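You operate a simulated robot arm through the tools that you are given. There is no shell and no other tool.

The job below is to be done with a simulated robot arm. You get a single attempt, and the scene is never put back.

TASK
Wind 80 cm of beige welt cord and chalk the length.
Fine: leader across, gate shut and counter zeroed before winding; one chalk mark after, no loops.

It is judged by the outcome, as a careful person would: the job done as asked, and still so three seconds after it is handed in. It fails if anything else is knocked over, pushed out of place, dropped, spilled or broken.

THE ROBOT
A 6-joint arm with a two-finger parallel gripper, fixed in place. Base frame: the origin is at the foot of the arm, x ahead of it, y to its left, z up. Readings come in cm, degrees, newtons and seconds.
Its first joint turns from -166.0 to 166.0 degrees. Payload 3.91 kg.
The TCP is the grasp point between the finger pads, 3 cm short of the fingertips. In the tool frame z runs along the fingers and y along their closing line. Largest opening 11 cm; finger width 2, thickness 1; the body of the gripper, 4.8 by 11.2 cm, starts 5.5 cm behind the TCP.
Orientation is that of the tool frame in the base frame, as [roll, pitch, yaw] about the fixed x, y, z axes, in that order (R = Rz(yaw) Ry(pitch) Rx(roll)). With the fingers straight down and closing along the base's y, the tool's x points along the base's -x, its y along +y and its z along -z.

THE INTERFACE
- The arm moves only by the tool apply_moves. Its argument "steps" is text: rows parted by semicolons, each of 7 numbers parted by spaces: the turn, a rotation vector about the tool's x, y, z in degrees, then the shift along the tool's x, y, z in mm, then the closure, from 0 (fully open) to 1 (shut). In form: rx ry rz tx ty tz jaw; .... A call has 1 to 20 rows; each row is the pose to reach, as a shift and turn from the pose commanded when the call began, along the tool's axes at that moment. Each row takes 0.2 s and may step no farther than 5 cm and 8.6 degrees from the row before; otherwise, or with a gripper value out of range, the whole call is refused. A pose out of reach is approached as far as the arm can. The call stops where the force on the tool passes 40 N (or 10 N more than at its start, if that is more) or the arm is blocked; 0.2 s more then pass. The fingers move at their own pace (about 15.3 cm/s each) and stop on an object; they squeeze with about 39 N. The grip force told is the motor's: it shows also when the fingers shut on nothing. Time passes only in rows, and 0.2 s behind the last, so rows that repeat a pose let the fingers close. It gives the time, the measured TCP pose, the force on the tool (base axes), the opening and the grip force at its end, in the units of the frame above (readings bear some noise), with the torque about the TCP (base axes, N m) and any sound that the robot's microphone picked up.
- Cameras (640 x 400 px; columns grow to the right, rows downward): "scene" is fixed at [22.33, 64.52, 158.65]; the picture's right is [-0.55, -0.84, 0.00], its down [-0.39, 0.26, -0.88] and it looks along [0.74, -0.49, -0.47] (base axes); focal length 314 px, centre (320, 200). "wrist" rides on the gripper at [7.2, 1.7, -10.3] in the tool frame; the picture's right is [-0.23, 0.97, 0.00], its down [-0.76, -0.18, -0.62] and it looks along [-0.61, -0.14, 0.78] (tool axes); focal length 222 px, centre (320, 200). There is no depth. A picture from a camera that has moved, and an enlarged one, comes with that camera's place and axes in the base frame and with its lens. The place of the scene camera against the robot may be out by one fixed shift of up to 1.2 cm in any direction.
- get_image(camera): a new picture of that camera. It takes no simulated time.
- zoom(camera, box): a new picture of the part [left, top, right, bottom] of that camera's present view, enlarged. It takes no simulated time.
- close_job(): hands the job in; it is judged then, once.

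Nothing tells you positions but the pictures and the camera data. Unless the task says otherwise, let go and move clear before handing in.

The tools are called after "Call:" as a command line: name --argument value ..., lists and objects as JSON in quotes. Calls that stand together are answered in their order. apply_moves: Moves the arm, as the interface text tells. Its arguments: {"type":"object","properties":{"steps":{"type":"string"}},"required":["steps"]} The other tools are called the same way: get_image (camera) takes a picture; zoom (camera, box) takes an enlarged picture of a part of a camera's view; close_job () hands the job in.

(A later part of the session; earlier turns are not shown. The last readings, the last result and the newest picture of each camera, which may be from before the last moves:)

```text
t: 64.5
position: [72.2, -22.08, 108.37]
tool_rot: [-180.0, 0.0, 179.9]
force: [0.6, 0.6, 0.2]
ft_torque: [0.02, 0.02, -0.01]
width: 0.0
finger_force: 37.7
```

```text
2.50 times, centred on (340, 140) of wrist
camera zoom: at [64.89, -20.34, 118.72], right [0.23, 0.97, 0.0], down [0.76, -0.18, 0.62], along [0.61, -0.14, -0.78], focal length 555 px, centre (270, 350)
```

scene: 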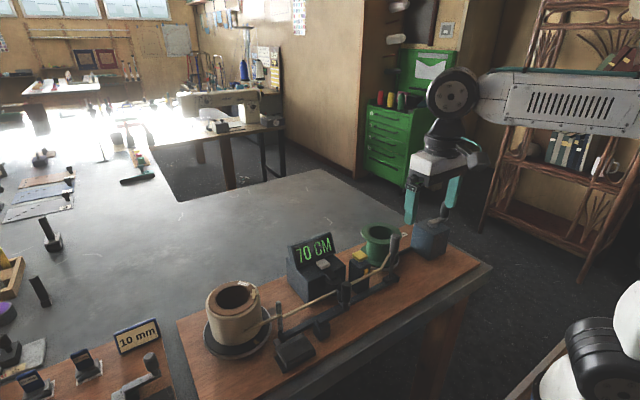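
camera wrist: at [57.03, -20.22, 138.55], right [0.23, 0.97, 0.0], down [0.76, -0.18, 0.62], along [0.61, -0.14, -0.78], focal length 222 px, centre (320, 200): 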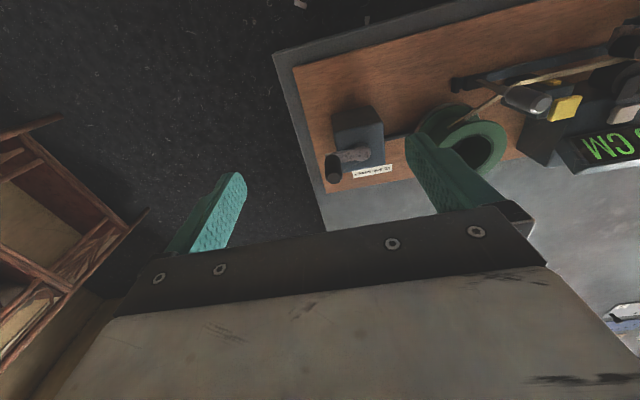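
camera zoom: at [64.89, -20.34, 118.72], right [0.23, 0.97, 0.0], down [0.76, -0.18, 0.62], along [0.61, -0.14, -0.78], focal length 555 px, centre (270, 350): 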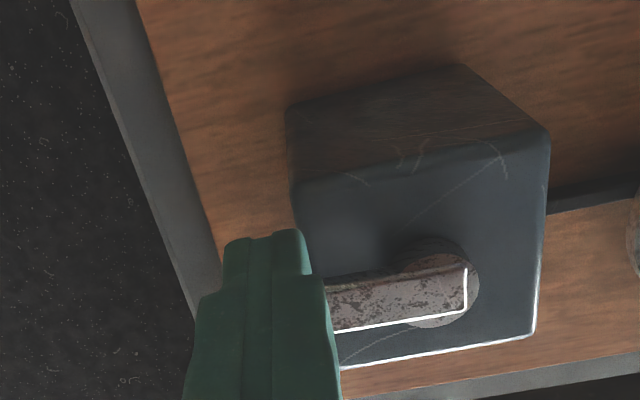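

The fingers are beside the crank handle, about 1 cm from touching. I'll make a small first push toward +x and watch that the counter rises and the cord stays taut.

Call:
apply_moves --steps "0 0 0 -5 -1 0 1; 0 0 0 -10 -2 0 1; 0 0 0 -14 -3 0 1; 0 0 0 -17 -3 0 1; 0 0 0 -20 -4 0 1; 0 0 0 -23 -4 0 1; 0 0 0 -25 -4 0 1"

Call:
zoom --camera "scene" --box '[370, 170, 490, 260]'

Call:
zoom --camera "scene" --box '[190, 210, 440, 370]'

Call:
zoom --camera "wrist" --box '[220, 60, 460, 220]'

```text
t: 66.1
position: [74.7, -22.44, 108.29]
tool_rot: [179.9, 0.1, 179.8]
force: [-0.9, 0.0, 0.7]
ft_torque: [-0.02, 0.01, 0.01]
width: 0.0
finger_force: 37.7
```

```text
4.44 times, centred on (430, 215) of scene
camera zoom: at [22.33, 64.52, 158.65], right [-0.55, -0.84, 0.0], down [-0.39, 0.26, -0.88], along [0.74, -0.49, -0.47], focal length 1394 px, centre (-169, 133)
```

zoom: 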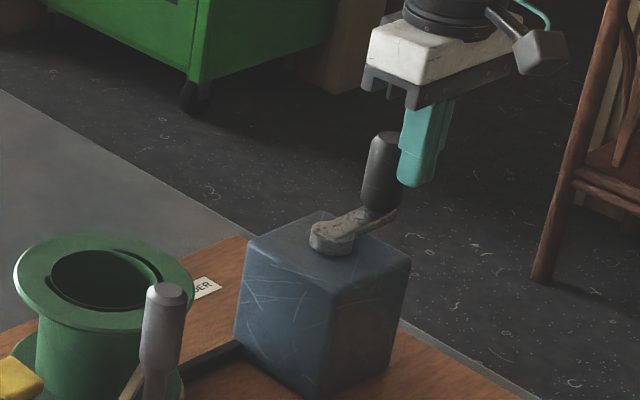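

```text
2.50 times, centred on (315, 290) of scene
camera zoom: at [22.33, 64.52, 158.65], right [-0.55, -0.84, 0.0], down [-0.39, 0.26, -0.88], along [0.74, -0.49, -0.47], focal length 784 px, centre (332, -25)
```

zoom: 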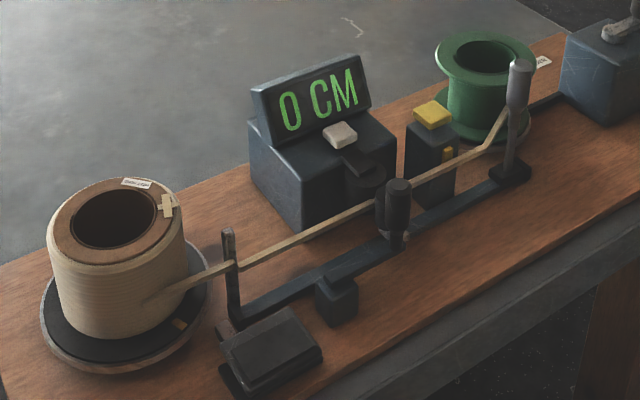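

```text
2.50 times, centred on (340, 140) of wrist
camera zoom: at [67.37, -20.72, 118.71], right [0.23, 0.97, 0.0], down [0.76, -0.18, 0.62], along [0.61, -0.14, -0.78], focal length 555 px, centre (270, 350)
```

zoom: 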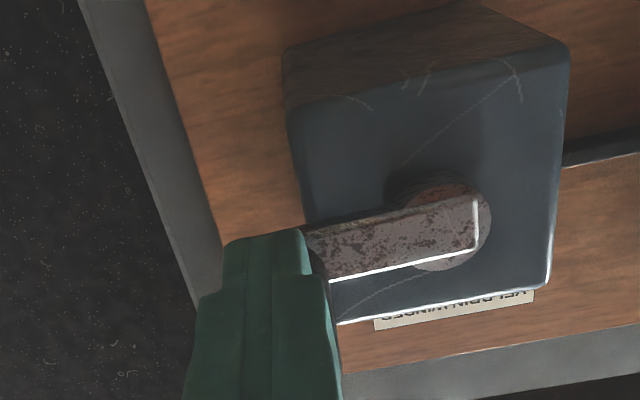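

The crank has turned about 10° counter‑clockwise with negligible resistance, and the cord is still taut. I'm pushing another 30° along the arc to confirm the counter counts up.

Call:
apply_moves --steps "0 0 0 -4 0 0 1; 0 0 0 -9 0 0 1; 0 0 0 -14 0 0 1; 0 0 0 -19 0 0 1; 0 0 0 -24 1 0 1; 0 0 0 -28 2 0 1"

Call:
zoom --camera "scene" --box '[370, 170, 490, 260]'

Call:
zoom --camera "scene" --box '[190, 210, 440, 370]'

Call:
zoom --camera "wrist" --box '[220, 60, 460, 220]'

```text
t: 67.5
position: [77.54, -22.29, 108.38]
tool_rot: [-180.0, 0.0, 179.9]
force: [-0.4, 0.2, 0.1]
ft_torque: [0.01, 0.01, 0.04]
width: 0.0
finger_force: 37.3
```

```text
4.44 times, centred on (430, 215) of scene
camera zoom: at [22.33, 64.52, 158.65], right [-0.55, -0.84, 0.0], down [-0.39, 0.26, -0.88], along [0.74, -0.49, -0.47], focal length 1394 px, centre (-169, 133)
```

zoom: 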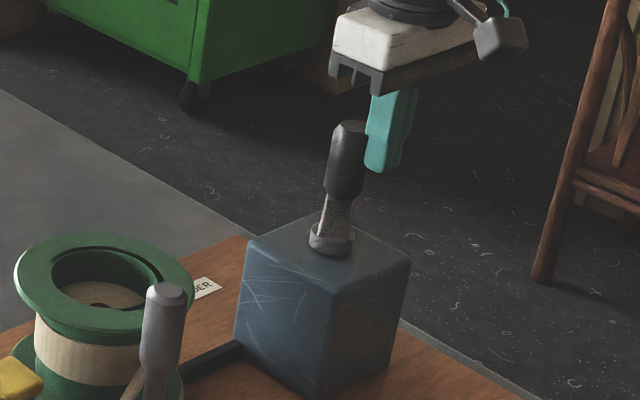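

```text
2.50 times, centred on (315, 290) of scene
camera zoom: at [22.33, 64.52, 158.65], right [-0.55, -0.84, 0.0], down [-0.39, 0.26, -0.88], along [0.74, -0.49, -0.47], focal length 784 px, centre (332, -25)
```

zoom: 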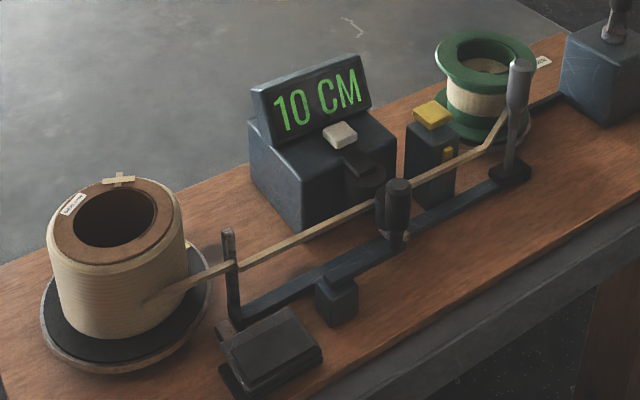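

```text
2.50 times, centred on (340, 140) of wrist
camera zoom: at [70.21, -20.53, 118.7], right [0.23, 0.97, 0.0], down [0.76, -0.18, 0.62], along [0.61, -0.14, -0.78], focal length 555 px, centre (270, 350)
```

zoom: 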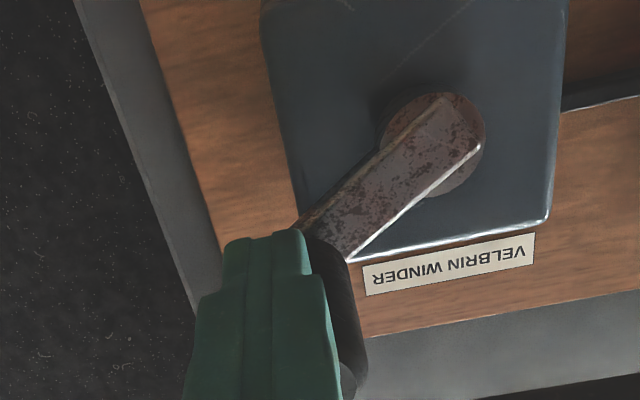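

Good: the counter went up to 10 CM after only about 40° of crank, and cord is going onto the reel with the line still taut. Since it winds quickly I'll use small slow increments; next is about 11°, to see how finely the display counts.

Call:
apply_moves --steps "0 0 0 -1 0 0 1; 0 0 0 -2.7 0.6 0 1; 0 0 0 -4.9 1.4 0 1; 0 0 0 -7.1 2.2 0 1; 0 0 0 -8.8 3 0 1; 0 0 0 -9.6 3.4 0 1; 0 0 0 -9.6 3.4 0 1"

Call:
zoom --camera "scene" --box '[190, 210, 440, 370]'

Call:
zoom --camera "wrist" --box '[220, 60, 460, 220]'

Call:
zoom --camera "scene" --box '[370, 170, 490, 260]'

```text
t: 69.1
position: [78.52, -21.8, 108.24]
tool_rot: [-180.0, -0.1, 179.9]
force: [-1.3, 0.3, 1.0]
ft_torque: [0.0, 0.03, 0.04]
width: 0.0
finger_force: 37.8
```

```text
2.50 times, centred on (315, 290) of scene
camera zoom: at [22.33, 64.52, 158.65], right [-0.55, -0.84, 0.0], down [-0.39, 0.26, -0.88], along [0.74, -0.49, -0.47], focal length 784 px, centre (332, -25)
```

zoom: 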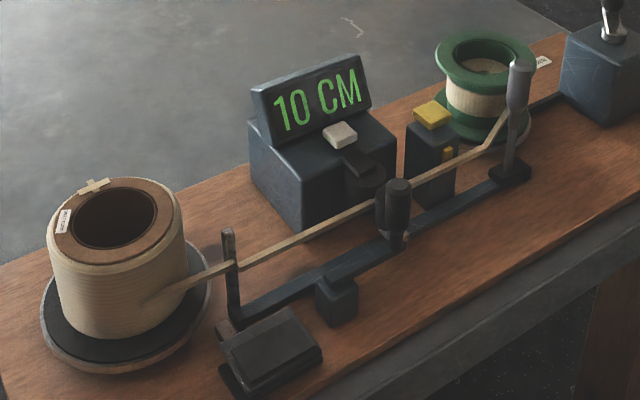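

```text
2.50 times, centred on (340, 140) of wrist
camera zoom: at [71.14, -20.2, 118.72], right [0.23, 0.97, 0.0], down [0.76, -0.18, 0.62], along [0.61, -0.14, -0.78], focal length 555 px, centre (270, 350)
```

zoom: 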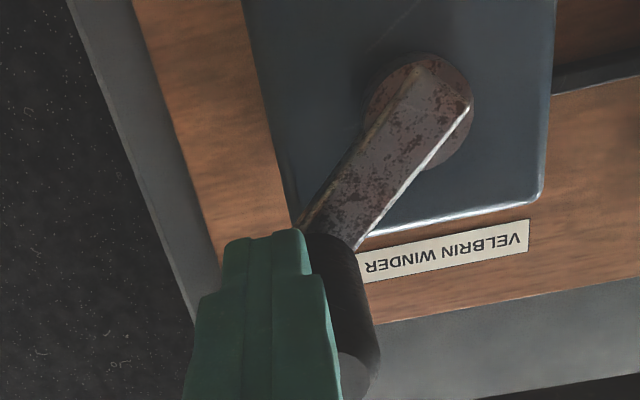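

```text
4.44 times, centred on (430, 215) of scene
camera zoom: at [22.33, 64.52, 158.65], right [-0.55, -0.84, 0.0], down [-0.39, 0.26, -0.88], along [0.74, -0.49, -0.47], focal length 1394 px, centre (-169, 133)
```

zoom: 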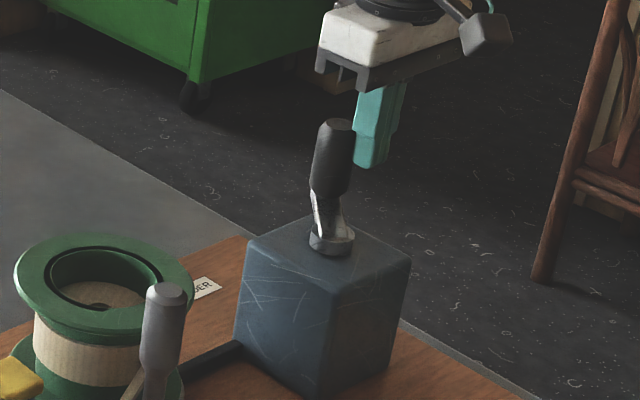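

The display still shows 10, so it counts in tens. I'll work out cord per degree from the step changes; the crank arm now measures about −43°, having started near −91°.

Call:
apply_moves --steps "0 0 0 -1.9 0 0 1; 0 0 0 -3.5 0.3 0 1; 0 0 0 -4.7 1 0 1; 0 0 0 -5.5 1.4 0 1; 0 0 0 -5.5 1.4 0 1"

Call:
zoom --camera "scene" --box '[190, 210, 440, 370]'

Call:
zoom --camera "wrist" --box '[220, 60, 460, 220]'

```text
t: 70.3
position: [79.07, -21.72, 108.41]
tool_rot: [-180.0, 0.0, 179.9]
force: [-1.5, -0.8, -1.0]
ft_torque: [-0.02, 0.04, 0.0]
width: 0.0
finger_force: 37.6
```

```text
2.50 times, centred on (315, 290) of scene
camera zoom: at [22.33, 64.52, 158.65], right [-0.55, -0.84, 0.0], down [-0.39, 0.26, -0.88], along [0.74, -0.49, -0.47], focal length 784 px, centre (332, -25)
```

zoom: 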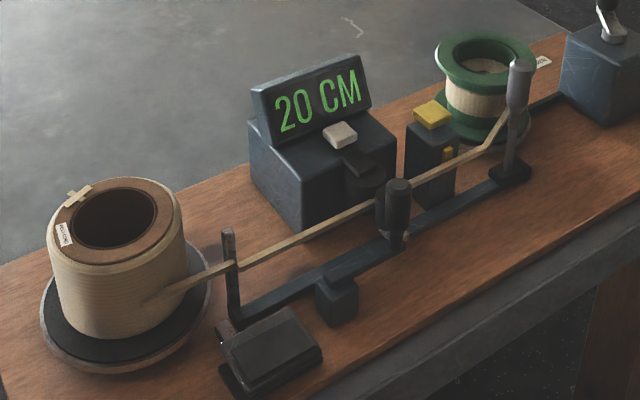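

```text
2.50 times, centred on (340, 140) of wrist
camera zoom: at [71.71, -20.09, 118.73], right [0.23, 0.97, 0.0], down [0.76, -0.18, 0.62], along [0.61, -0.14, -0.78], focal length 555 px, centre (270, 350)
```

zoom: 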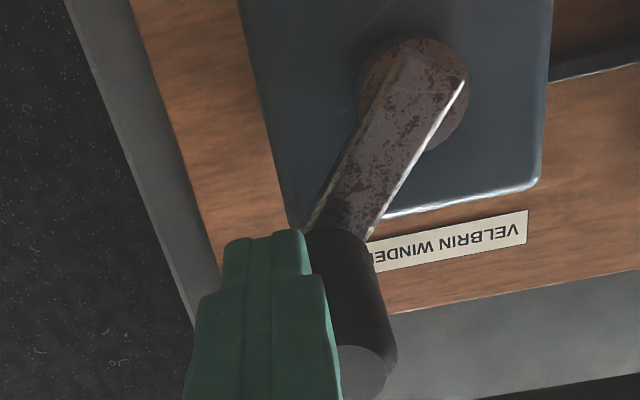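

The display changed 10→20 between crank angles −43° and −37°. The supply has turned about 112°, or roughly 13–15 cm of cord, which suggests the counter rounds to the nearest ten. I'm continuing 20° to find where the next step falls.

Call:
apply_moves --steps "0 0 0 -0.8 0.5 0 1; 0 0 0 -2.3 1.6 0 1; 0 0 0 -4.2 3 0 1; 0 0 0 -6 4.5 0 1; 0 0 0 -7.7 6 0 1; 0 0 0 -9.4 7.6 0 1; 0 0 0 -11 9.3 0 1; 0 0 0 -12.2 10.7 0 1; 0 0 0 -13.1 11.8 0 1; 0 0 0 -13.7 12.6 0 1; 0 0 0 -13.7 12.6 0 1"

Call:
zoom --camera "scene" --box '[190, 210, 440, 370]'

Call:
zoom --camera "wrist" --box '[220, 60, 460, 220]'

Call:
zoom --camera "scene" --box '[370, 170, 490, 260]'

```text
t: 72.7
position: [80.41, -20.53, 108.35]
tool_rot: [180.0, 0.0, 180.0]
force: [-0.6, -0.7, -0.2]
ft_torque: [-0.03, 0.01, 0.01]
width: 0.0
finger_force: 38.1
```

```text
2.50 times, centred on (315, 290) of scene
camera zoom: at [22.33, 64.52, 158.65], right [-0.55, -0.84, 0.0], down [-0.39, 0.26, -0.88], along [0.74, -0.49, -0.47], focal length 784 px, centre (332, -25)
```

zoom: 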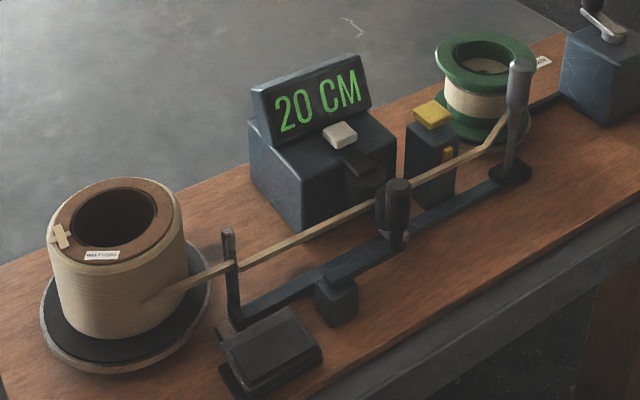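

```text
2.50 times, centred on (340, 140) of wrist
camera zoom: at [73.09, -18.81, 118.72], right [0.23, 0.97, 0.0], down [0.76, -0.18, 0.62], along [0.61, -0.14, -0.78], focal length 555 px, centre (270, 350)
```

zoom: 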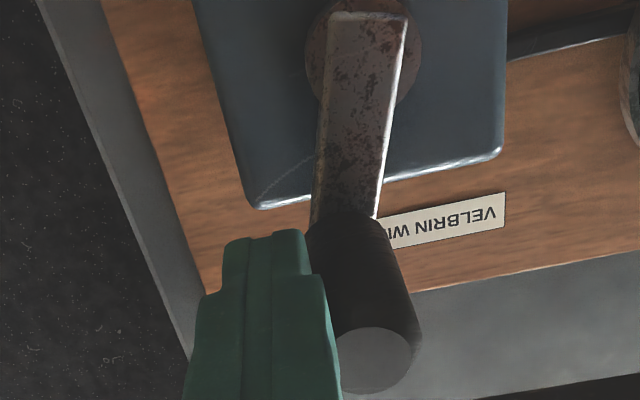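

```text
4.44 times, centred on (430, 215) of scene
camera zoom: at [22.33, 64.52, 158.65], right [-0.55, -0.84, 0.0], down [-0.39, 0.26, -0.88], along [0.74, -0.49, -0.47], focal length 1394 px, centre (-169, 133)
```

zoom: 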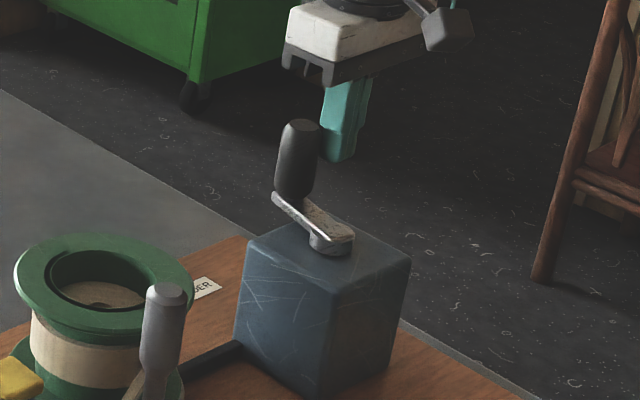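

The display is still 20 with the crank at about −13° and the supply showing roughly 22 cm paid out. That fits about 3.6° per cm (100 cm per turn) with rounding, so the next change is due near −2°. I'm stepping on in small moves.

Call:
apply_moves --steps "0 0 0 -2.4 1.1 0 1; 0 0 0 -4.9 2.4 0 1; 0 0 0 -6.9 3.6 0 1; 0 0 0 -8.4 4.6 0 1; 0 0 0 -8.4 4.6 0 1"

Call:
zoom --camera "scene" --box '[190, 210, 440, 370]'

Call:
zoom --camera "wrist" --box '[220, 40, 460, 200]'

```text
t: 73.9
position: [81.23, -20.08, 108.34]
tool_rot: [179.9, 0.0, 179.9]
force: [0.3, -0.6, 1.2]
ft_torque: [0.01, -0.02, 0.0]
width: 0.0
finger_force: 37.7
```

```text
2.50 times, centred on (315, 290) of scene
camera zoom: at [22.33, 64.52, 158.65], right [-0.55, -0.84, 0.0], down [-0.39, 0.26, -0.88], along [0.74, -0.49, -0.47], focal length 784 px, centre (332, -25)
```

zoom: 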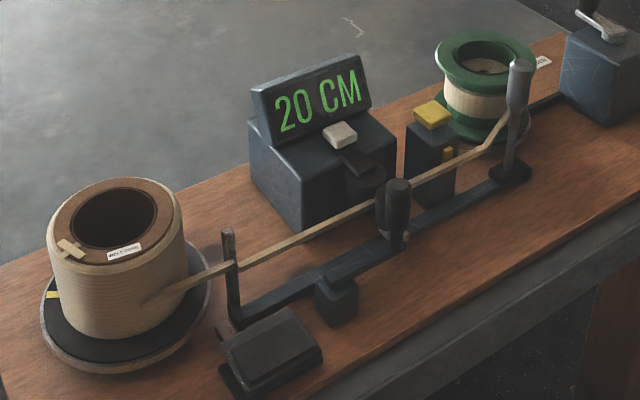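

```text
2.50 times, centred on (340, 120) of wrist
camera zoom: at [73.89, -18.35, 118.71], right [0.23, 0.97, 0.0], down [0.76, -0.18, 0.62], along [0.61, -0.14, -0.78], focal length 555 px, centre (270, 400)
```

zoom: 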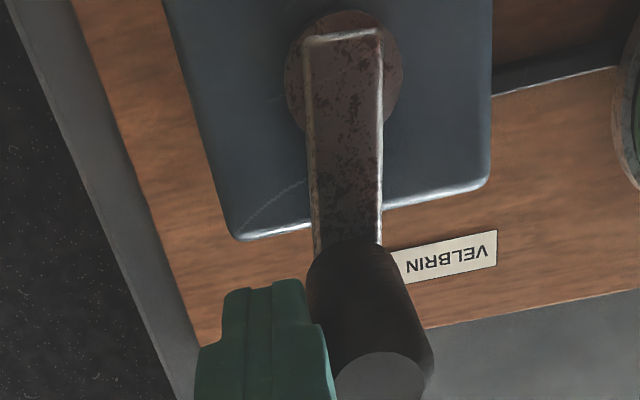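

Display still 20 with the crank at about −6.4° (≈24 cm). A further 5° should bring the change to 30 if the counter rounds.

Call:
apply_moves --steps "0 0 0 -0.8 1.4 0 1; 0 0 0 -1.7 3 0 1; 0 0 0 -2.3 4.2 0 1; 0 0 0 -2.6 4.8 0 1; 0 0 0 -2.6 4.8 0 1"

Call:
zoom --camera "scene" --box '[190, 210, 440, 370]'

Call:
zoom --camera "wrist" --box '[220, 40, 460, 200]'

```text
t: 75.1
position: [81.52, -19.44, 108.31]
tool_rot: [180.0, 0.0, 179.8]
force: [0.1, -0.3, 0.3]
ft_torque: [0.01, -0.01, 0.01]
width: 0.0
finger_force: 37.7
```

```text
2.50 times, centred on (315, 290) of scene
camera zoom: at [22.33, 64.52, 158.65], right [-0.55, -0.84, 0.0], down [-0.39, 0.26, -0.88], along [0.74, -0.49, -0.47], focal length 784 px, centre (332, -25)
```

zoom: 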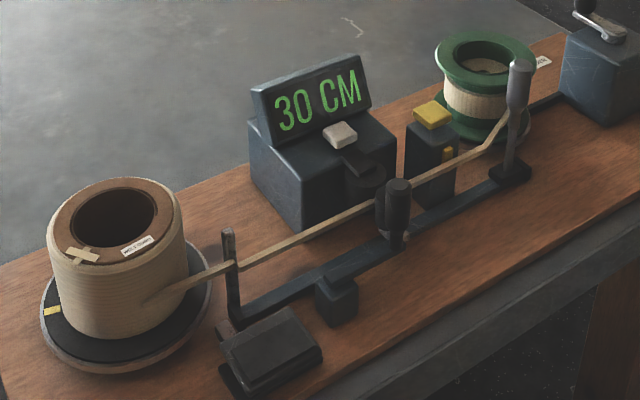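

```text
2.50 times, centred on (340, 120) of wrist
camera zoom: at [74.16, -17.86, 118.7], right [0.23, 0.97, 0.0], down [0.76, -0.18, 0.62], along [0.61, -0.14, -0.78], focal length 555 px, centre (270, 400)
```

zoom: 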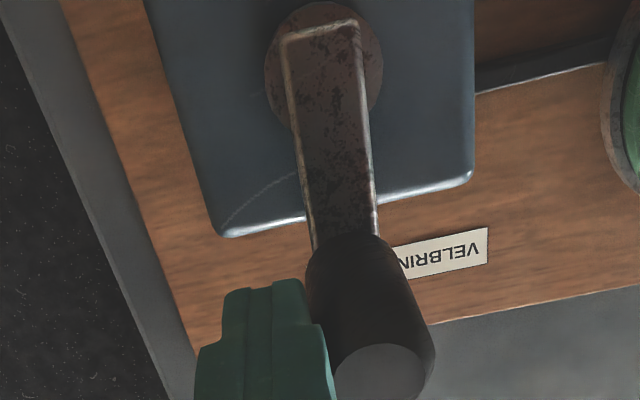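

The display now shows 30 with the crank at −2.8°: steps come about every 36°, and the first came after about half a step, so the counter rounds and 80 cm true lies near crank angle +193°. I'm winding on slowly in a ramped 42° stretch.

Call:
apply_moves --steps "0 0 0 -0.3 0.7 0 1; 0 0 0 -0.8 1.9 0 1; 0 0 0 -1.4 3.7 0 1; 0 0 0 -2.2 6.1 0 1; 0 0 0 -2.9 8.5 0 1; 0 0 0 -3.4 11 0 1; 0 0 0 -3.9 13.4 0 1; 0 0 0 -4.2 15.9 0 1; 0 0 0 -4.4 18.4 0 1; 0 0 0 -4.6 20.9 0 1; 0 0 0 -4.6 23.4 0 1; 0 0 0 -4.5 25.9 0 1; 0 0 0 -4.3 28.4 0 1; 0 0 0 -4 30.9 0 1; 0 0 0 -3.5 33.3 0 1; 0 0 0 -3 35.8 0 1; 0 0 0 -2.5 37.7 0 1; 0 0 0 -2.1 39.2 0 1; 0 0 0 -1.7 40.3 0 1; 0 0 0 -1.5 41.1 0 1"

Call:
zoom --camera "scene" --box '[190, 210, 440, 370]'

Call:
zoom --camera "wrist" --box '[220, 40, 460, 200]'

Call:
zoom --camera "scene" --box '[370, 170, 490, 260]'

```text
t: 79.3
position: [81.62, -15.53, 108.35]
tool_rot: [180.0, 0.0, 179.9]
force: [-0.4, -1.4, -0.9]
ft_torque: [0.0, -0.01, 0.01]
width: 0.01
finger_force: 37.8
```

```text
2.50 times, centred on (315, 290) of scene
camera zoom: at [22.33, 64.52, 158.65], right [-0.55, -0.84, 0.0], down [-0.39, 0.26, -0.88], along [0.74, -0.49, -0.47], focal length 784 px, centre (332, -25)
```

zoom: 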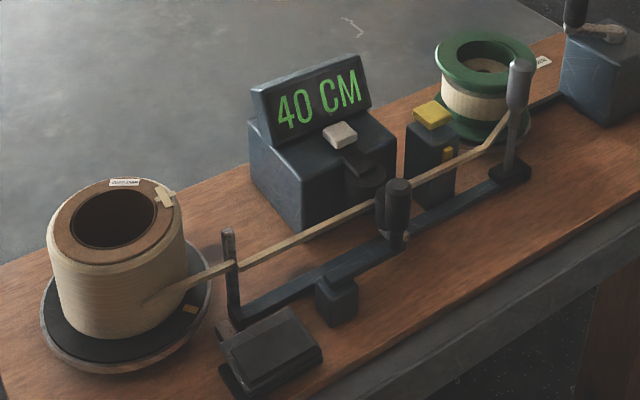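

```text
2.50 times, centred on (340, 120) of wrist
camera zoom: at [74.32, -13.77, 118.71], right [0.23, 0.97, 0.0], down [0.76, -0.18, 0.62], along [0.61, -0.14, -0.78], focal length 555 px, centre (270, 400)
```

zoom: 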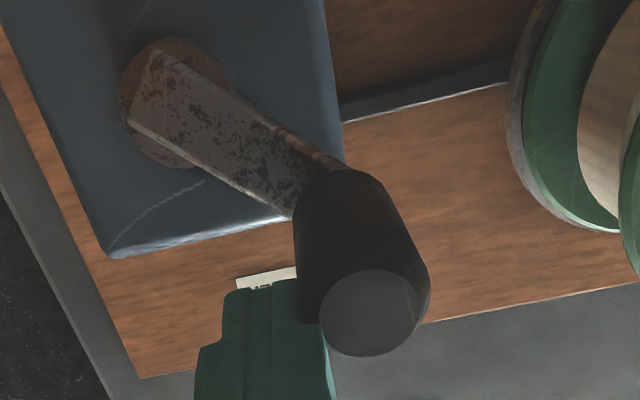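

```text
4.44 times, centred on (430, 215) of scene
camera zoom: at [22.33, 64.52, 158.65], right [-0.55, -0.84, 0.0], down [-0.39, 0.26, -0.88], along [0.74, -0.49, -0.47], focal length 1394 px, centre (-169, 133)
```

zoom: 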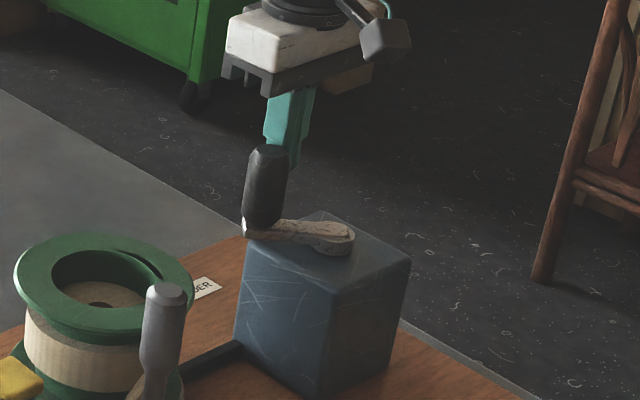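

The crank is at about +45° and the display shows 40. The supply seems to have turned slightly more than the cord measured, so I'm checking closely for slack or loops before winding on.

Call:
zoom --camera "scene" --box '[190, 270, 310, 360]'

Call:
zoom --camera "scene" --box '[270, 240, 410, 330]'

Call:
zoom --camera "scene" --box '[350, 215, 420, 270]'

```text
4.44 times, centred on (250, 315) of scene
camera zoom: at [22.33, 64.52, 158.65], right [-0.55, -0.84, 0.0], down [-0.39, 0.26, -0.88], along [0.74, -0.49, -0.47], focal length 1394 px, centre (631, -311)
```

zoom: 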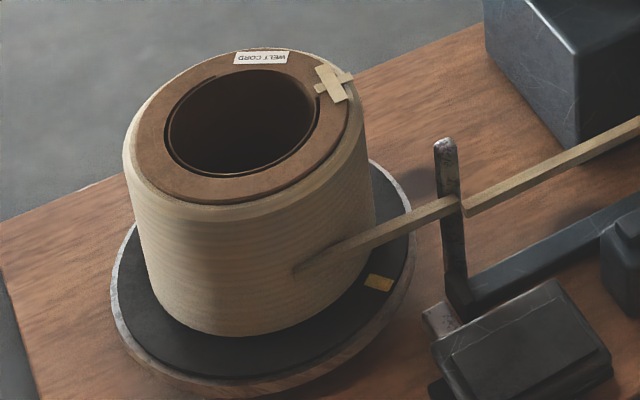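

```text
4.44 times, centred on (340, 285) of scene
camera zoom: at [22.33, 64.52, 158.65], right [-0.55, -0.84, 0.0], down [-0.39, 0.26, -0.88], along [0.74, -0.49, -0.47], focal length 1394 px, centre (231, -178)
```

zoom: 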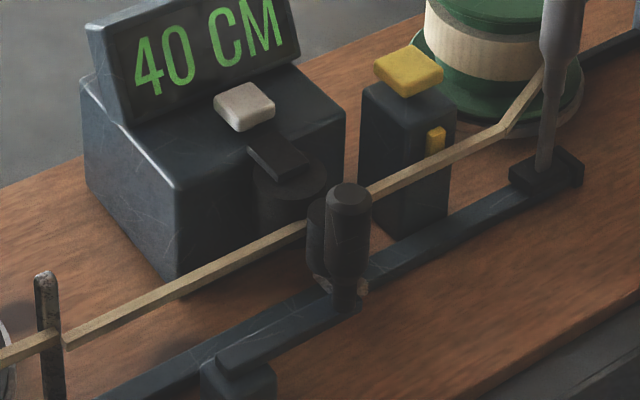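

```text
7.27 times, centred on (385, 242) of scene
camera zoom: at [22.33, 64.52, 158.65], right [-0.55, -0.84, 0.0], down [-0.39, 0.26, -0.88], along [0.74, -0.49, -0.47], focal length 2281 px, centre (-153, -109)
```

zoom: 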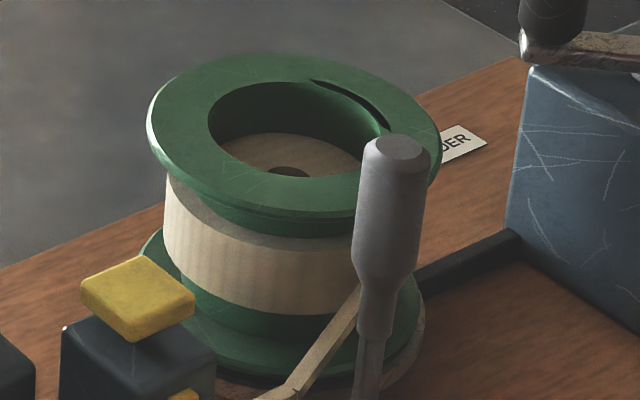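

The cord looks straight and taut everywhere. I'll wait half a second and compare, to be sure the supply isn't coasting.

Call:
apply_moves --steps "0 0 0 0 0 0 1; 0 0 0 0 0 0 1; 0 0 0 0 0 0 1"

Call:
zoom --camera "scene" --box '[190, 270, 310, 360]'

Call:
zoom --camera "scene" --box '[370, 170, 490, 260]'

```text
t: 80.1
position: [81.61, -15.43, 108.29]
tool_rot: [-179.9, 0.0, 179.9]
force: [-0.6, -0.1, -0.2]
ft_torque: [-0.03, 0.0, 0.04]
width: 0.0
finger_force: 38.0
```

```text
4.44 times, centred on (250, 315) of scene
camera zoom: at [22.33, 64.52, 158.65], right [-0.55, -0.84, 0.0], down [-0.39, 0.26, -0.88], along [0.74, -0.49, -0.47], focal length 1394 px, centre (631, -311)
```

zoom: 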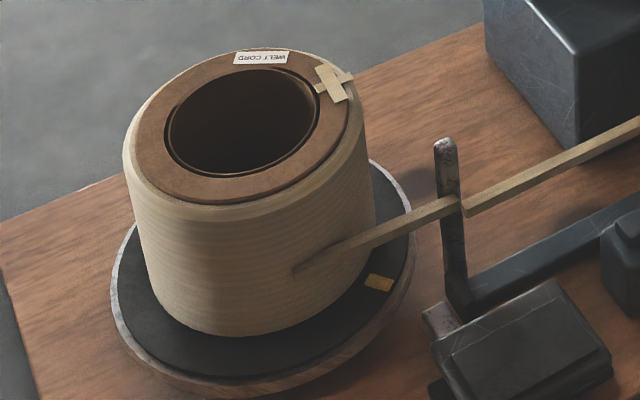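

```text
4.44 times, centred on (430, 215) of scene
camera zoom: at [22.33, 64.52, 158.65], right [-0.55, -0.84, 0.0], down [-0.39, 0.26, -0.88], along [0.74, -0.49, -0.47], focal length 1394 px, centre (-169, 133)
```

zoom: 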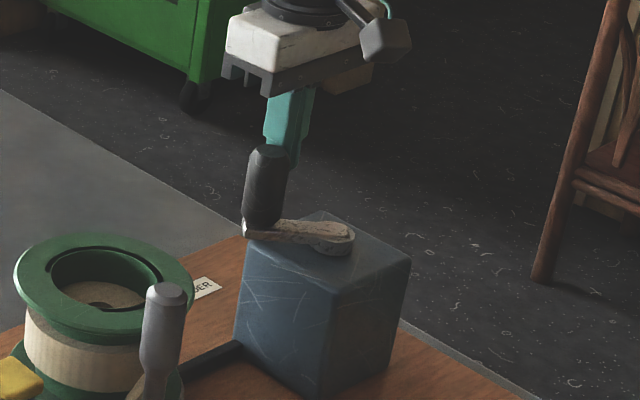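

Nothing is moving on its own, and the cord is taut. I'm winding another 10° and checking the display.

Call:
apply_moves --steps "0 0 0 0.3 0.9 0 1; 0 0 0 1.1 2.8 0 1; 0 0 0 2 5.1 0 1; 0 0 0 3.1 7.4 0 1; 0 0 0 3.8 8.7 0 1; 0 0 0 4.1 9.1 0 1; 0 0 0 4.1 9.1 0 1"

Call:
zoom --camera "scene" --box '[190, 210, 440, 370]'

Call:
zoom --camera "wrist" --box '[180, 20, 460, 200]'

```text
t: 81.7
position: [81.28, -14.57, 108.42]
tool_rot: [-179.9, 0.0, 179.9]
force: [0.3, -0.8, -0.3]
ft_torque: [-0.02, 0.01, 0.01]
width: 0.0
finger_force: 37.5
```

```text
2.50 times, centred on (315, 290) of scene
camera zoom: at [22.33, 64.52, 158.65], right [-0.55, -0.84, 0.0], down [-0.39, 0.26, -0.88], along [0.74, -0.49, -0.47], focal length 784 px, centre (332, -25)
```

zoom: 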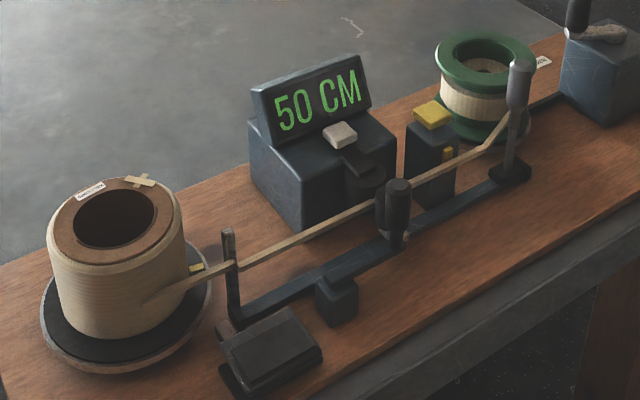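

```text
2.22 times, centred on (320, 110) of wrist
camera zoom: at [73.92, -12.86, 118.7], right [0.23, 0.97, 0.0], down [0.76, -0.18, 0.62], along [0.61, -0.14, -0.78], focal length 494 px, centre (320, 400)
```

zoom: 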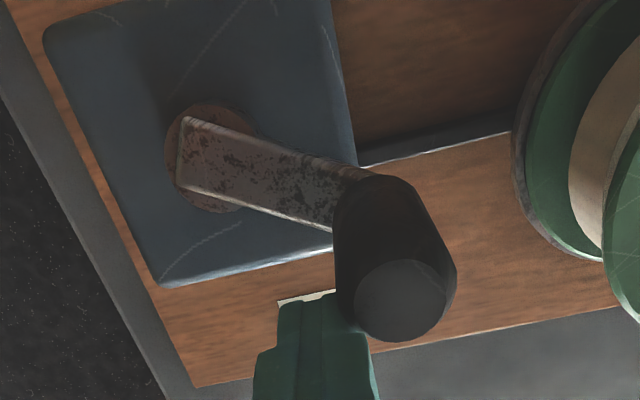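

Display 50 and the supply rotation agree: calibrating against the 15, 25 and 45 cm steps gives about 49 cm wound. The crank coasts slightly after each push, so I'll keep the ends of moves slow; winding on about 28°.

Call:
apply_moves --steps "0 0 0 -0.3 1.5 0 1; 0 0 0 0.7 3.2 0 1; 0 0 0 2 5.3 0 1; 0 0 0 3.4 7.4 0 1; 0 0 0 5 9.4 0 1; 0 0 0 6.6 11.3 0 1; 0 0 0 8.2 13.1 0 1; 0 0 0 10 14.9 0 1; 0 0 0 11.8 16.6 0 1; 0 0 0 13.7 18.2 0 1; 0 0 0 15.3 19.5 0 1; 0 0 0 16.5 20.3 0 1; 0 0 0 17.3 20.9 0 1; 0 0 0 17.9 21.3 0 1; 0 0 0 17.9 21.3 0 1"

Call:
zoom --camera "scene" --box '[190, 210, 440, 370]'

Call:
zoom --camera "wrist" --box '[180, 20, 460, 200]'

Call:
zoom --camera "scene" --box '[370, 170, 490, 260]'

```text
t: 84.9
position: [79.58, -12.43, 108.33]
tool_rot: [-180.0, -0.1, 179.9]
force: [1.0, -0.5, -0.1]
ft_torque: [0.01, 0.02, -0.01]
width: 0.0
finger_force: 37.8
```

```text
2.50 times, centred on (315, 290) of scene
camera zoom: at [22.33, 64.52, 158.65], right [-0.55, -0.84, 0.0], down [-0.39, 0.26, -0.88], along [0.74, -0.49, -0.47], focal length 784 px, centre (332, -25)
```

zoom: 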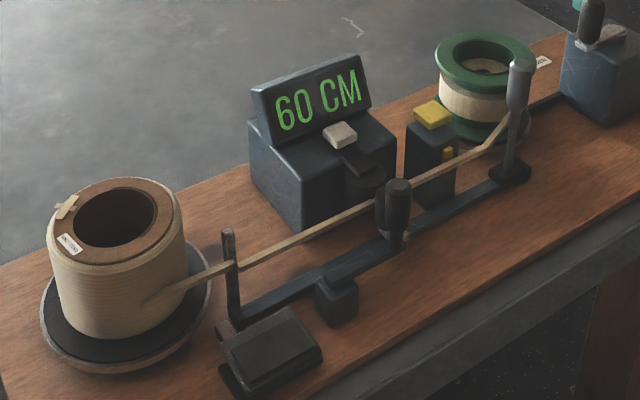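

```text
2.22 times, centred on (320, 110) of wrist
camera zoom: at [72.15, -10.73, 118.72], right [0.23, 0.97, 0.0], down [0.76, -0.18, 0.62], along [0.61, -0.14, -0.78], focal length 494 px, centre (320, 400)
```

zoom: 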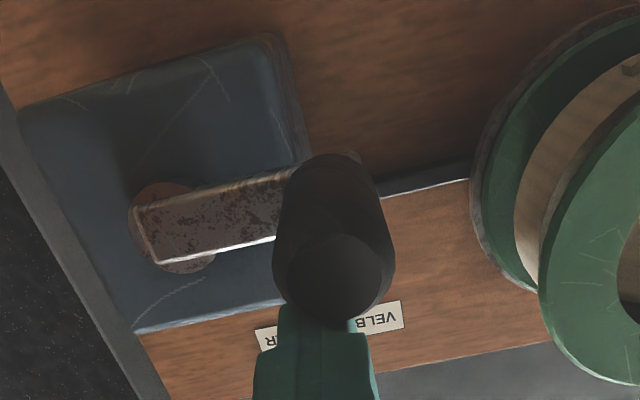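

```text
4.44 times, centred on (430, 215) of scene
camera zoom: at [22.33, 64.52, 158.65], right [-0.55, -0.84, 0.0], down [-0.39, 0.26, -0.88], along [0.74, -0.49, -0.47], focal length 1394 px, centre (-169, 133)
```

zoom: 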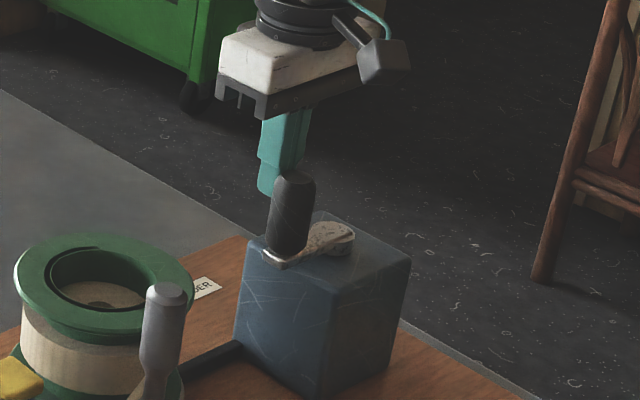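

Display 60 with the supply indicating about 59.4 cm, and the crank is near 88°. I'm winding on roughly 18–20° with a slow finish.

Call:
apply_moves --steps "0 0 0 3.8 2.3 0 1; 0 0 0 7.8 4.8 0 1; 0 0 0 9.8 6.8 0 1; 0 0 0 11.8 8.1 0 1; 0 0 0 14.3 9 0 1; 0 0 0 16.8 9.7 0 1; 0 0 0 19.3 10.3 0 1; 0 0 0 21.6 10.8 0 1; 0 0 0 23.4 11.1 0 1; 0 0 0 24.6 11.3 0 1; 0 0 0 25.5 11.4 0 1; 0 0 0 26.2 11.5 0 1; 0 0 0 26.2 11.5 0 1"

Call:
zoom --camera "scene" --box '[190, 210, 440, 370]'

Call:
zoom --camera "wrist" --box '[180, 20, 460, 200]'

Call:
zoom --camera "scene" --box '[370, 170, 490, 260]'

```text
t: 87.7
position: [76.81, -11.3, 108.42]
tool_rot: [-180.0, -0.1, 179.9]
force: [1.5, 0.8, 0.8]
ft_torque: [0.02, -0.02, -0.02]
width: 0.01
finger_force: 37.6
```

```text
2.50 times, centred on (315, 290) of scene
camera zoom: at [22.33, 64.52, 158.65], right [-0.55, -0.84, 0.0], down [-0.39, 0.26, -0.88], along [0.74, -0.49, -0.47], focal length 784 px, centre (332, -25)
```

zoom: 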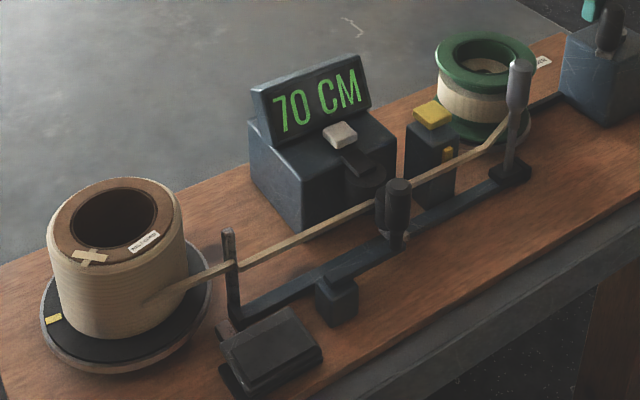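

```text
2.22 times, centred on (320, 110) of wrist
camera zoom: at [69.53, -9.57, 118.71], right [0.23, 0.97, 0.0], down [0.76, -0.18, 0.62], along [0.61, -0.14, -0.78], focal length 494 px, centre (320, 400)
```

zoom: 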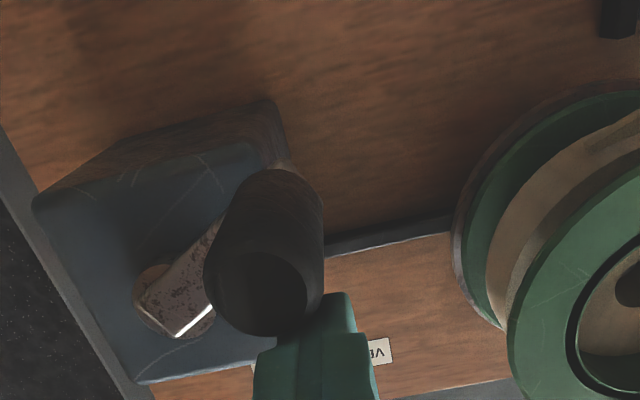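

```text
4.44 times, centred on (430, 215) of scene
camera zoom: at [22.33, 64.52, 158.65], right [-0.55, -0.84, 0.0], down [-0.39, 0.26, -0.88], along [0.74, -0.49, -0.47], focal length 1394 px, centre (-169, 133)
```

zoom: 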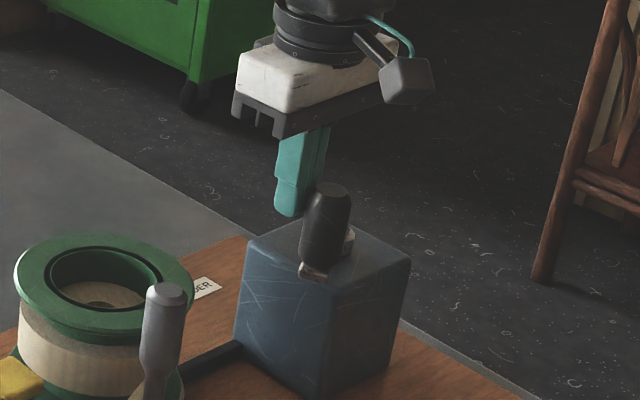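

Display 70; the supply indicates about 70.3 cm with the crank near 114°. Now going very slowly toward the 75 cm changeover.

Call:
apply_moves --steps "0 0 0 3 0.2 0 1; 0 0 0 5.5 0.3 0 1; 0 0 0 7 0.3 0 1; 0 0 0 8 0.3 0 1; 0 0 0 9 0.3 0 1; 0 0 0 10 0.3 0 1; 0 0 0 11 0.3 0 1; 0 0 0 11.8 0.2 0 1; 0 0 0 12.4 0.2 0 1; 0 0 0 12.9 0.2 0 1; 0 0 0 12.9 0.2 0 1"

Call:
zoom --camera "scene" --box '[190, 210, 440, 370]'

Call:
zoom --camera "wrist" --box '[180, 20, 460, 200]'

Call:
zoom --camera "scene" --box '[190, 270, 310, 360]'

```text
t: 90.1
position: [75.41, -11.28, 108.35]
tool_rot: [-180.0, -0.1, 179.9]
force: [0.7, -0.4, -0.9]
ft_torque: [0.04, 0.03, 0.01]
width: 0.02
finger_force: 37.7
```

```text
2.50 times, centred on (315, 290) of scene
camera zoom: at [22.33, 64.52, 158.65], right [-0.55, -0.84, 0.0], down [-0.39, 0.26, -0.88], along [0.74, -0.49, -0.47], focal length 784 px, centre (332, -25)
```

zoom: 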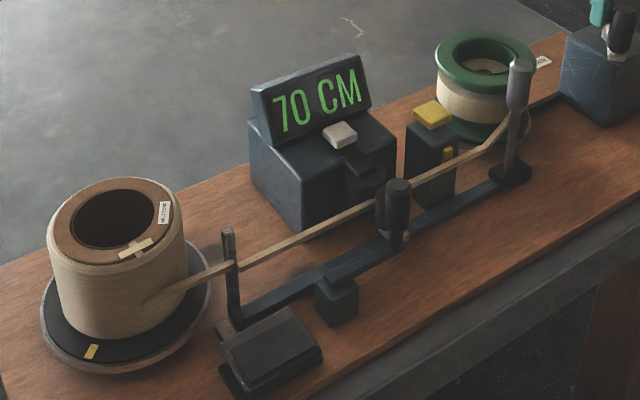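

```text
2.22 times, centred on (320, 110) of wrist
camera zoom: at [68.21, -9.56, 118.71], right [0.23, 0.97, 0.0], down [0.76, -0.18, 0.62], along [0.61, -0.14, -0.78], focal length 494 px, centre (320, 400)
```

zoom: 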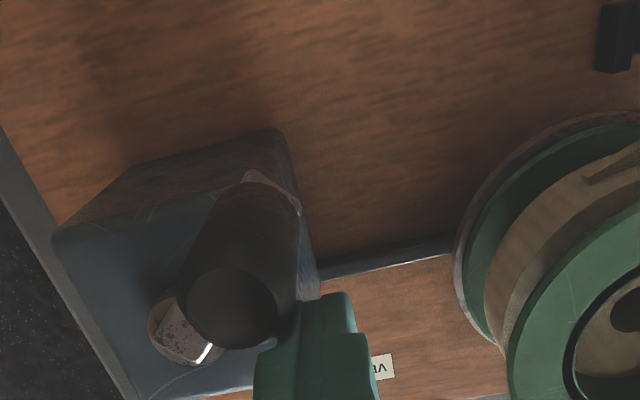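

```text
4.44 times, centred on (250, 315) of scene
camera zoom: at [22.33, 64.52, 158.65], right [-0.55, -0.84, 0.0], down [-0.39, 0.26, -0.88], along [0.74, -0.49, -0.47], focal length 1394 px, centre (631, -311)
```

zoom: 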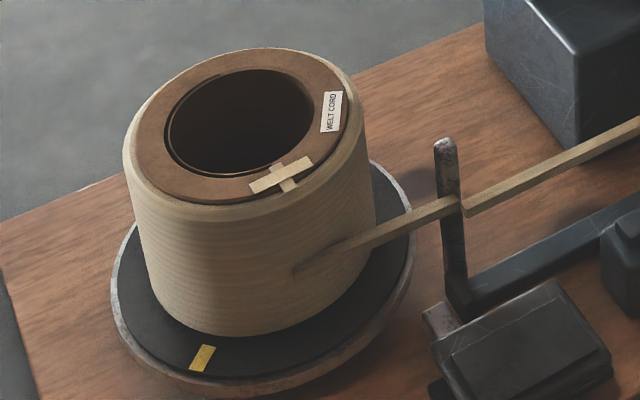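

Still 70 on the display, with the supply close to the 75 cm mark; no loops. I'm nudging about 1–2° more to find the changeover.

Call:
apply_moves --steps "0 0 0 1 0 0 1; 0 0 0 2 0 0 1; 0 0 0 2.8 0 0 1; 0 0 0 3.5 0 0 1; 0 0 0 4 0 0 1; 0 0 0 4 0 0 1; 0 0 0 4 0 0 1"

Call:
zoom --camera "scene" --box '[190, 210, 440, 370]'

Call:
zoom --camera "scene" --box '[190, 270, 310, 360]'

Call:
zoom --camera "wrist" --box '[180, 20, 460, 200]'

```text
t: 91.7
position: [75.13, -11.34, 108.33]
tool_rot: [180.0, 0.0, 179.9]
force: [0.3, 0.5, 0.3]
ft_torque: [-0.01, 0.0, -0.01]
width: 0.0
finger_force: 37.6
```

```text
2.50 times, centred on (315, 290) of scene
camera zoom: at [22.33, 64.52, 158.65], right [-0.55, -0.84, 0.0], down [-0.39, 0.26, -0.88], along [0.74, -0.49, -0.47], focal length 784 px, centre (332, -25)
```

zoom: 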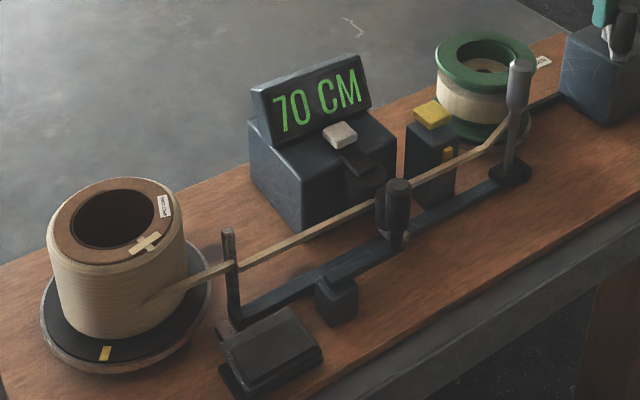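

```text
4.44 times, centred on (250, 315) of scene
camera zoom: at [22.33, 64.52, 158.65], right [-0.55, -0.84, 0.0], down [-0.39, 0.26, -0.88], along [0.74, -0.49, -0.47], focal length 1394 px, centre (631, -311)
```

zoom: 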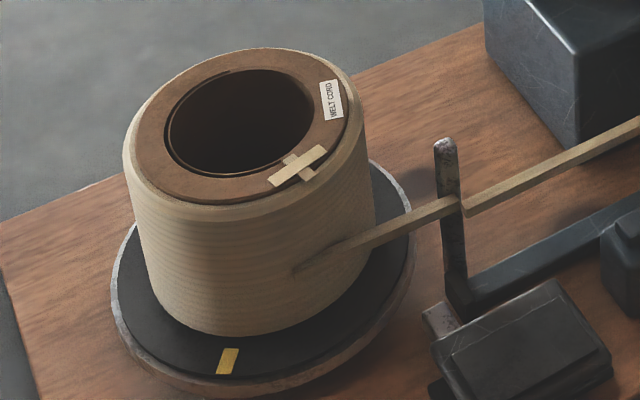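

```text
2.22 times, centred on (320, 110) of wrist
camera zoom: at [67.84, -9.56, 118.71], right [0.23, 0.97, 0.0], down [0.76, -0.18, 0.62], along [0.61, -0.14, -0.78], focal length 494 px, centre (320, 400)
```

zoom: 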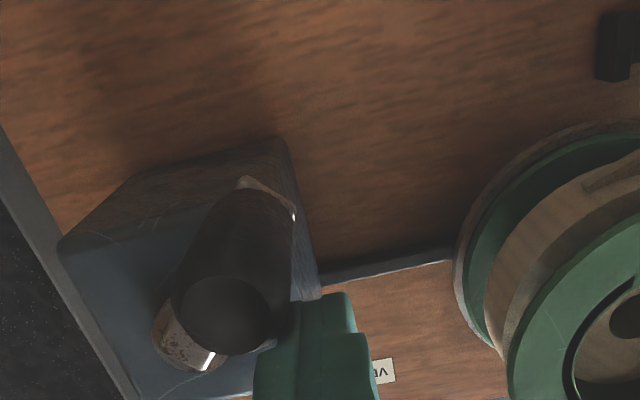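

Still 70; the supply advanced only a little. I'm nudging on by another degree or so.

Call:
apply_moves --steps "0 0 0 0.7 0 0 1; 0 0 0 1.4 0 0 1; 0 0 0 2 0 0 1; 0 0 0 2.5 0 0 1; 0 0 0 2.5 0 0 1; 0 0 0 2.5 0 0 1"

Call:
zoom --camera "scene" --box '[190, 210, 440, 370]'

Call:
zoom --camera "scene" --box '[190, 270, 310, 360]'

```text
t: 93.1
position: [74.79, -11.27, 108.25]
tool_rot: [-180.0, 0.0, 179.9]
force: [1.5, 1.6, -0.8]
ft_torque: [-0.01, -0.02, -0.02]
width: 0.02
finger_force: 37.8
```

```text
2.50 times, centred on (315, 290) of scene
camera zoom: at [22.33, 64.52, 158.65], right [-0.55, -0.84, 0.0], down [-0.39, 0.26, -0.88], along [0.74, -0.49, -0.47], focal length 784 px, centre (332, -25)
```

zoom: 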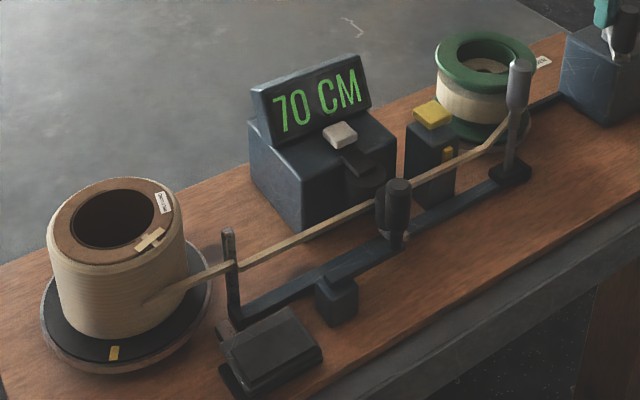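

```text
4.44 times, centred on (250, 315) of scene
camera zoom: at [22.33, 64.52, 158.65], right [-0.55, -0.84, 0.0], down [-0.39, 0.26, -0.88], along [0.74, -0.49, -0.47], focal length 1394 px, centre (631, -311)
```

zoom: 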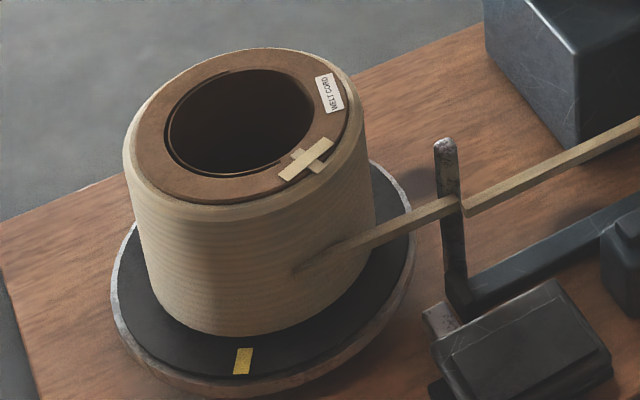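

Display still 70. I'm continuing the fine nudges.

Call:
apply_moves --steps "0 0 0 0.8 -0.2 0 1; 0 0 0 1.6 -0.4 0 1; 0 0 0 2.3 -0.6 0 1; 0 0 0 2.8 -0.8 0 1; 0 0 0 2.8 -0.8 0 1; 0 0 0 2.8 -0.8 0 1"

Call:
zoom --camera "scene" --box '[190, 210, 440, 370]'

Call:
zoom --camera "scene" --box '[190, 270, 310, 360]'

```text
t: 94.5
position: [74.55, -11.54, 108.26]
tool_rot: [-180.0, -0.1, 179.9]
force: [0.8, -0.1, 0.8]
ft_torque: [-0.01, 0.0, 0.02]
width: 0.01
finger_force: 37.8
```

```text
2.50 times, centred on (315, 290) of scene
camera zoom: at [22.33, 64.52, 158.65], right [-0.55, -0.84, 0.0], down [-0.39, 0.26, -0.88], along [0.74, -0.49, -0.47], focal length 784 px, centre (332, -25)
```

zoom: 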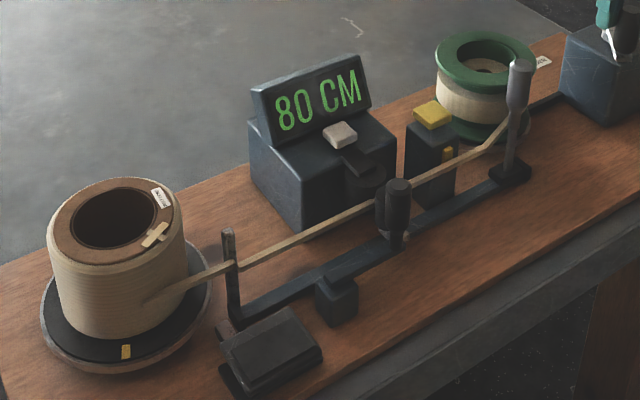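

```text
4.44 times, centred on (250, 315) of scene
camera zoom: at [22.33, 64.52, 158.65], right [-0.55, -0.84, 0.0], down [-0.39, 0.26, -0.88], along [0.74, -0.49, -0.47], focal length 1394 px, centre (631, -311)
```

zoom: 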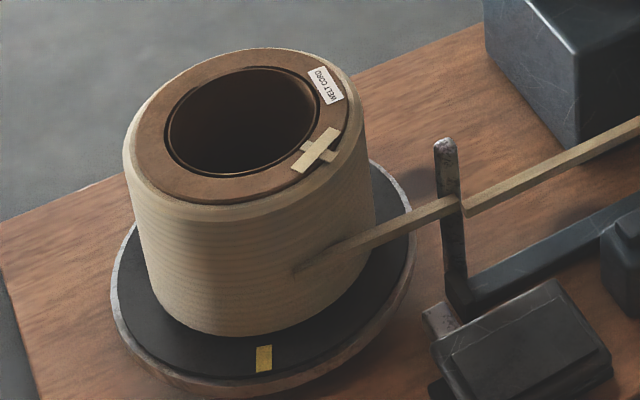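

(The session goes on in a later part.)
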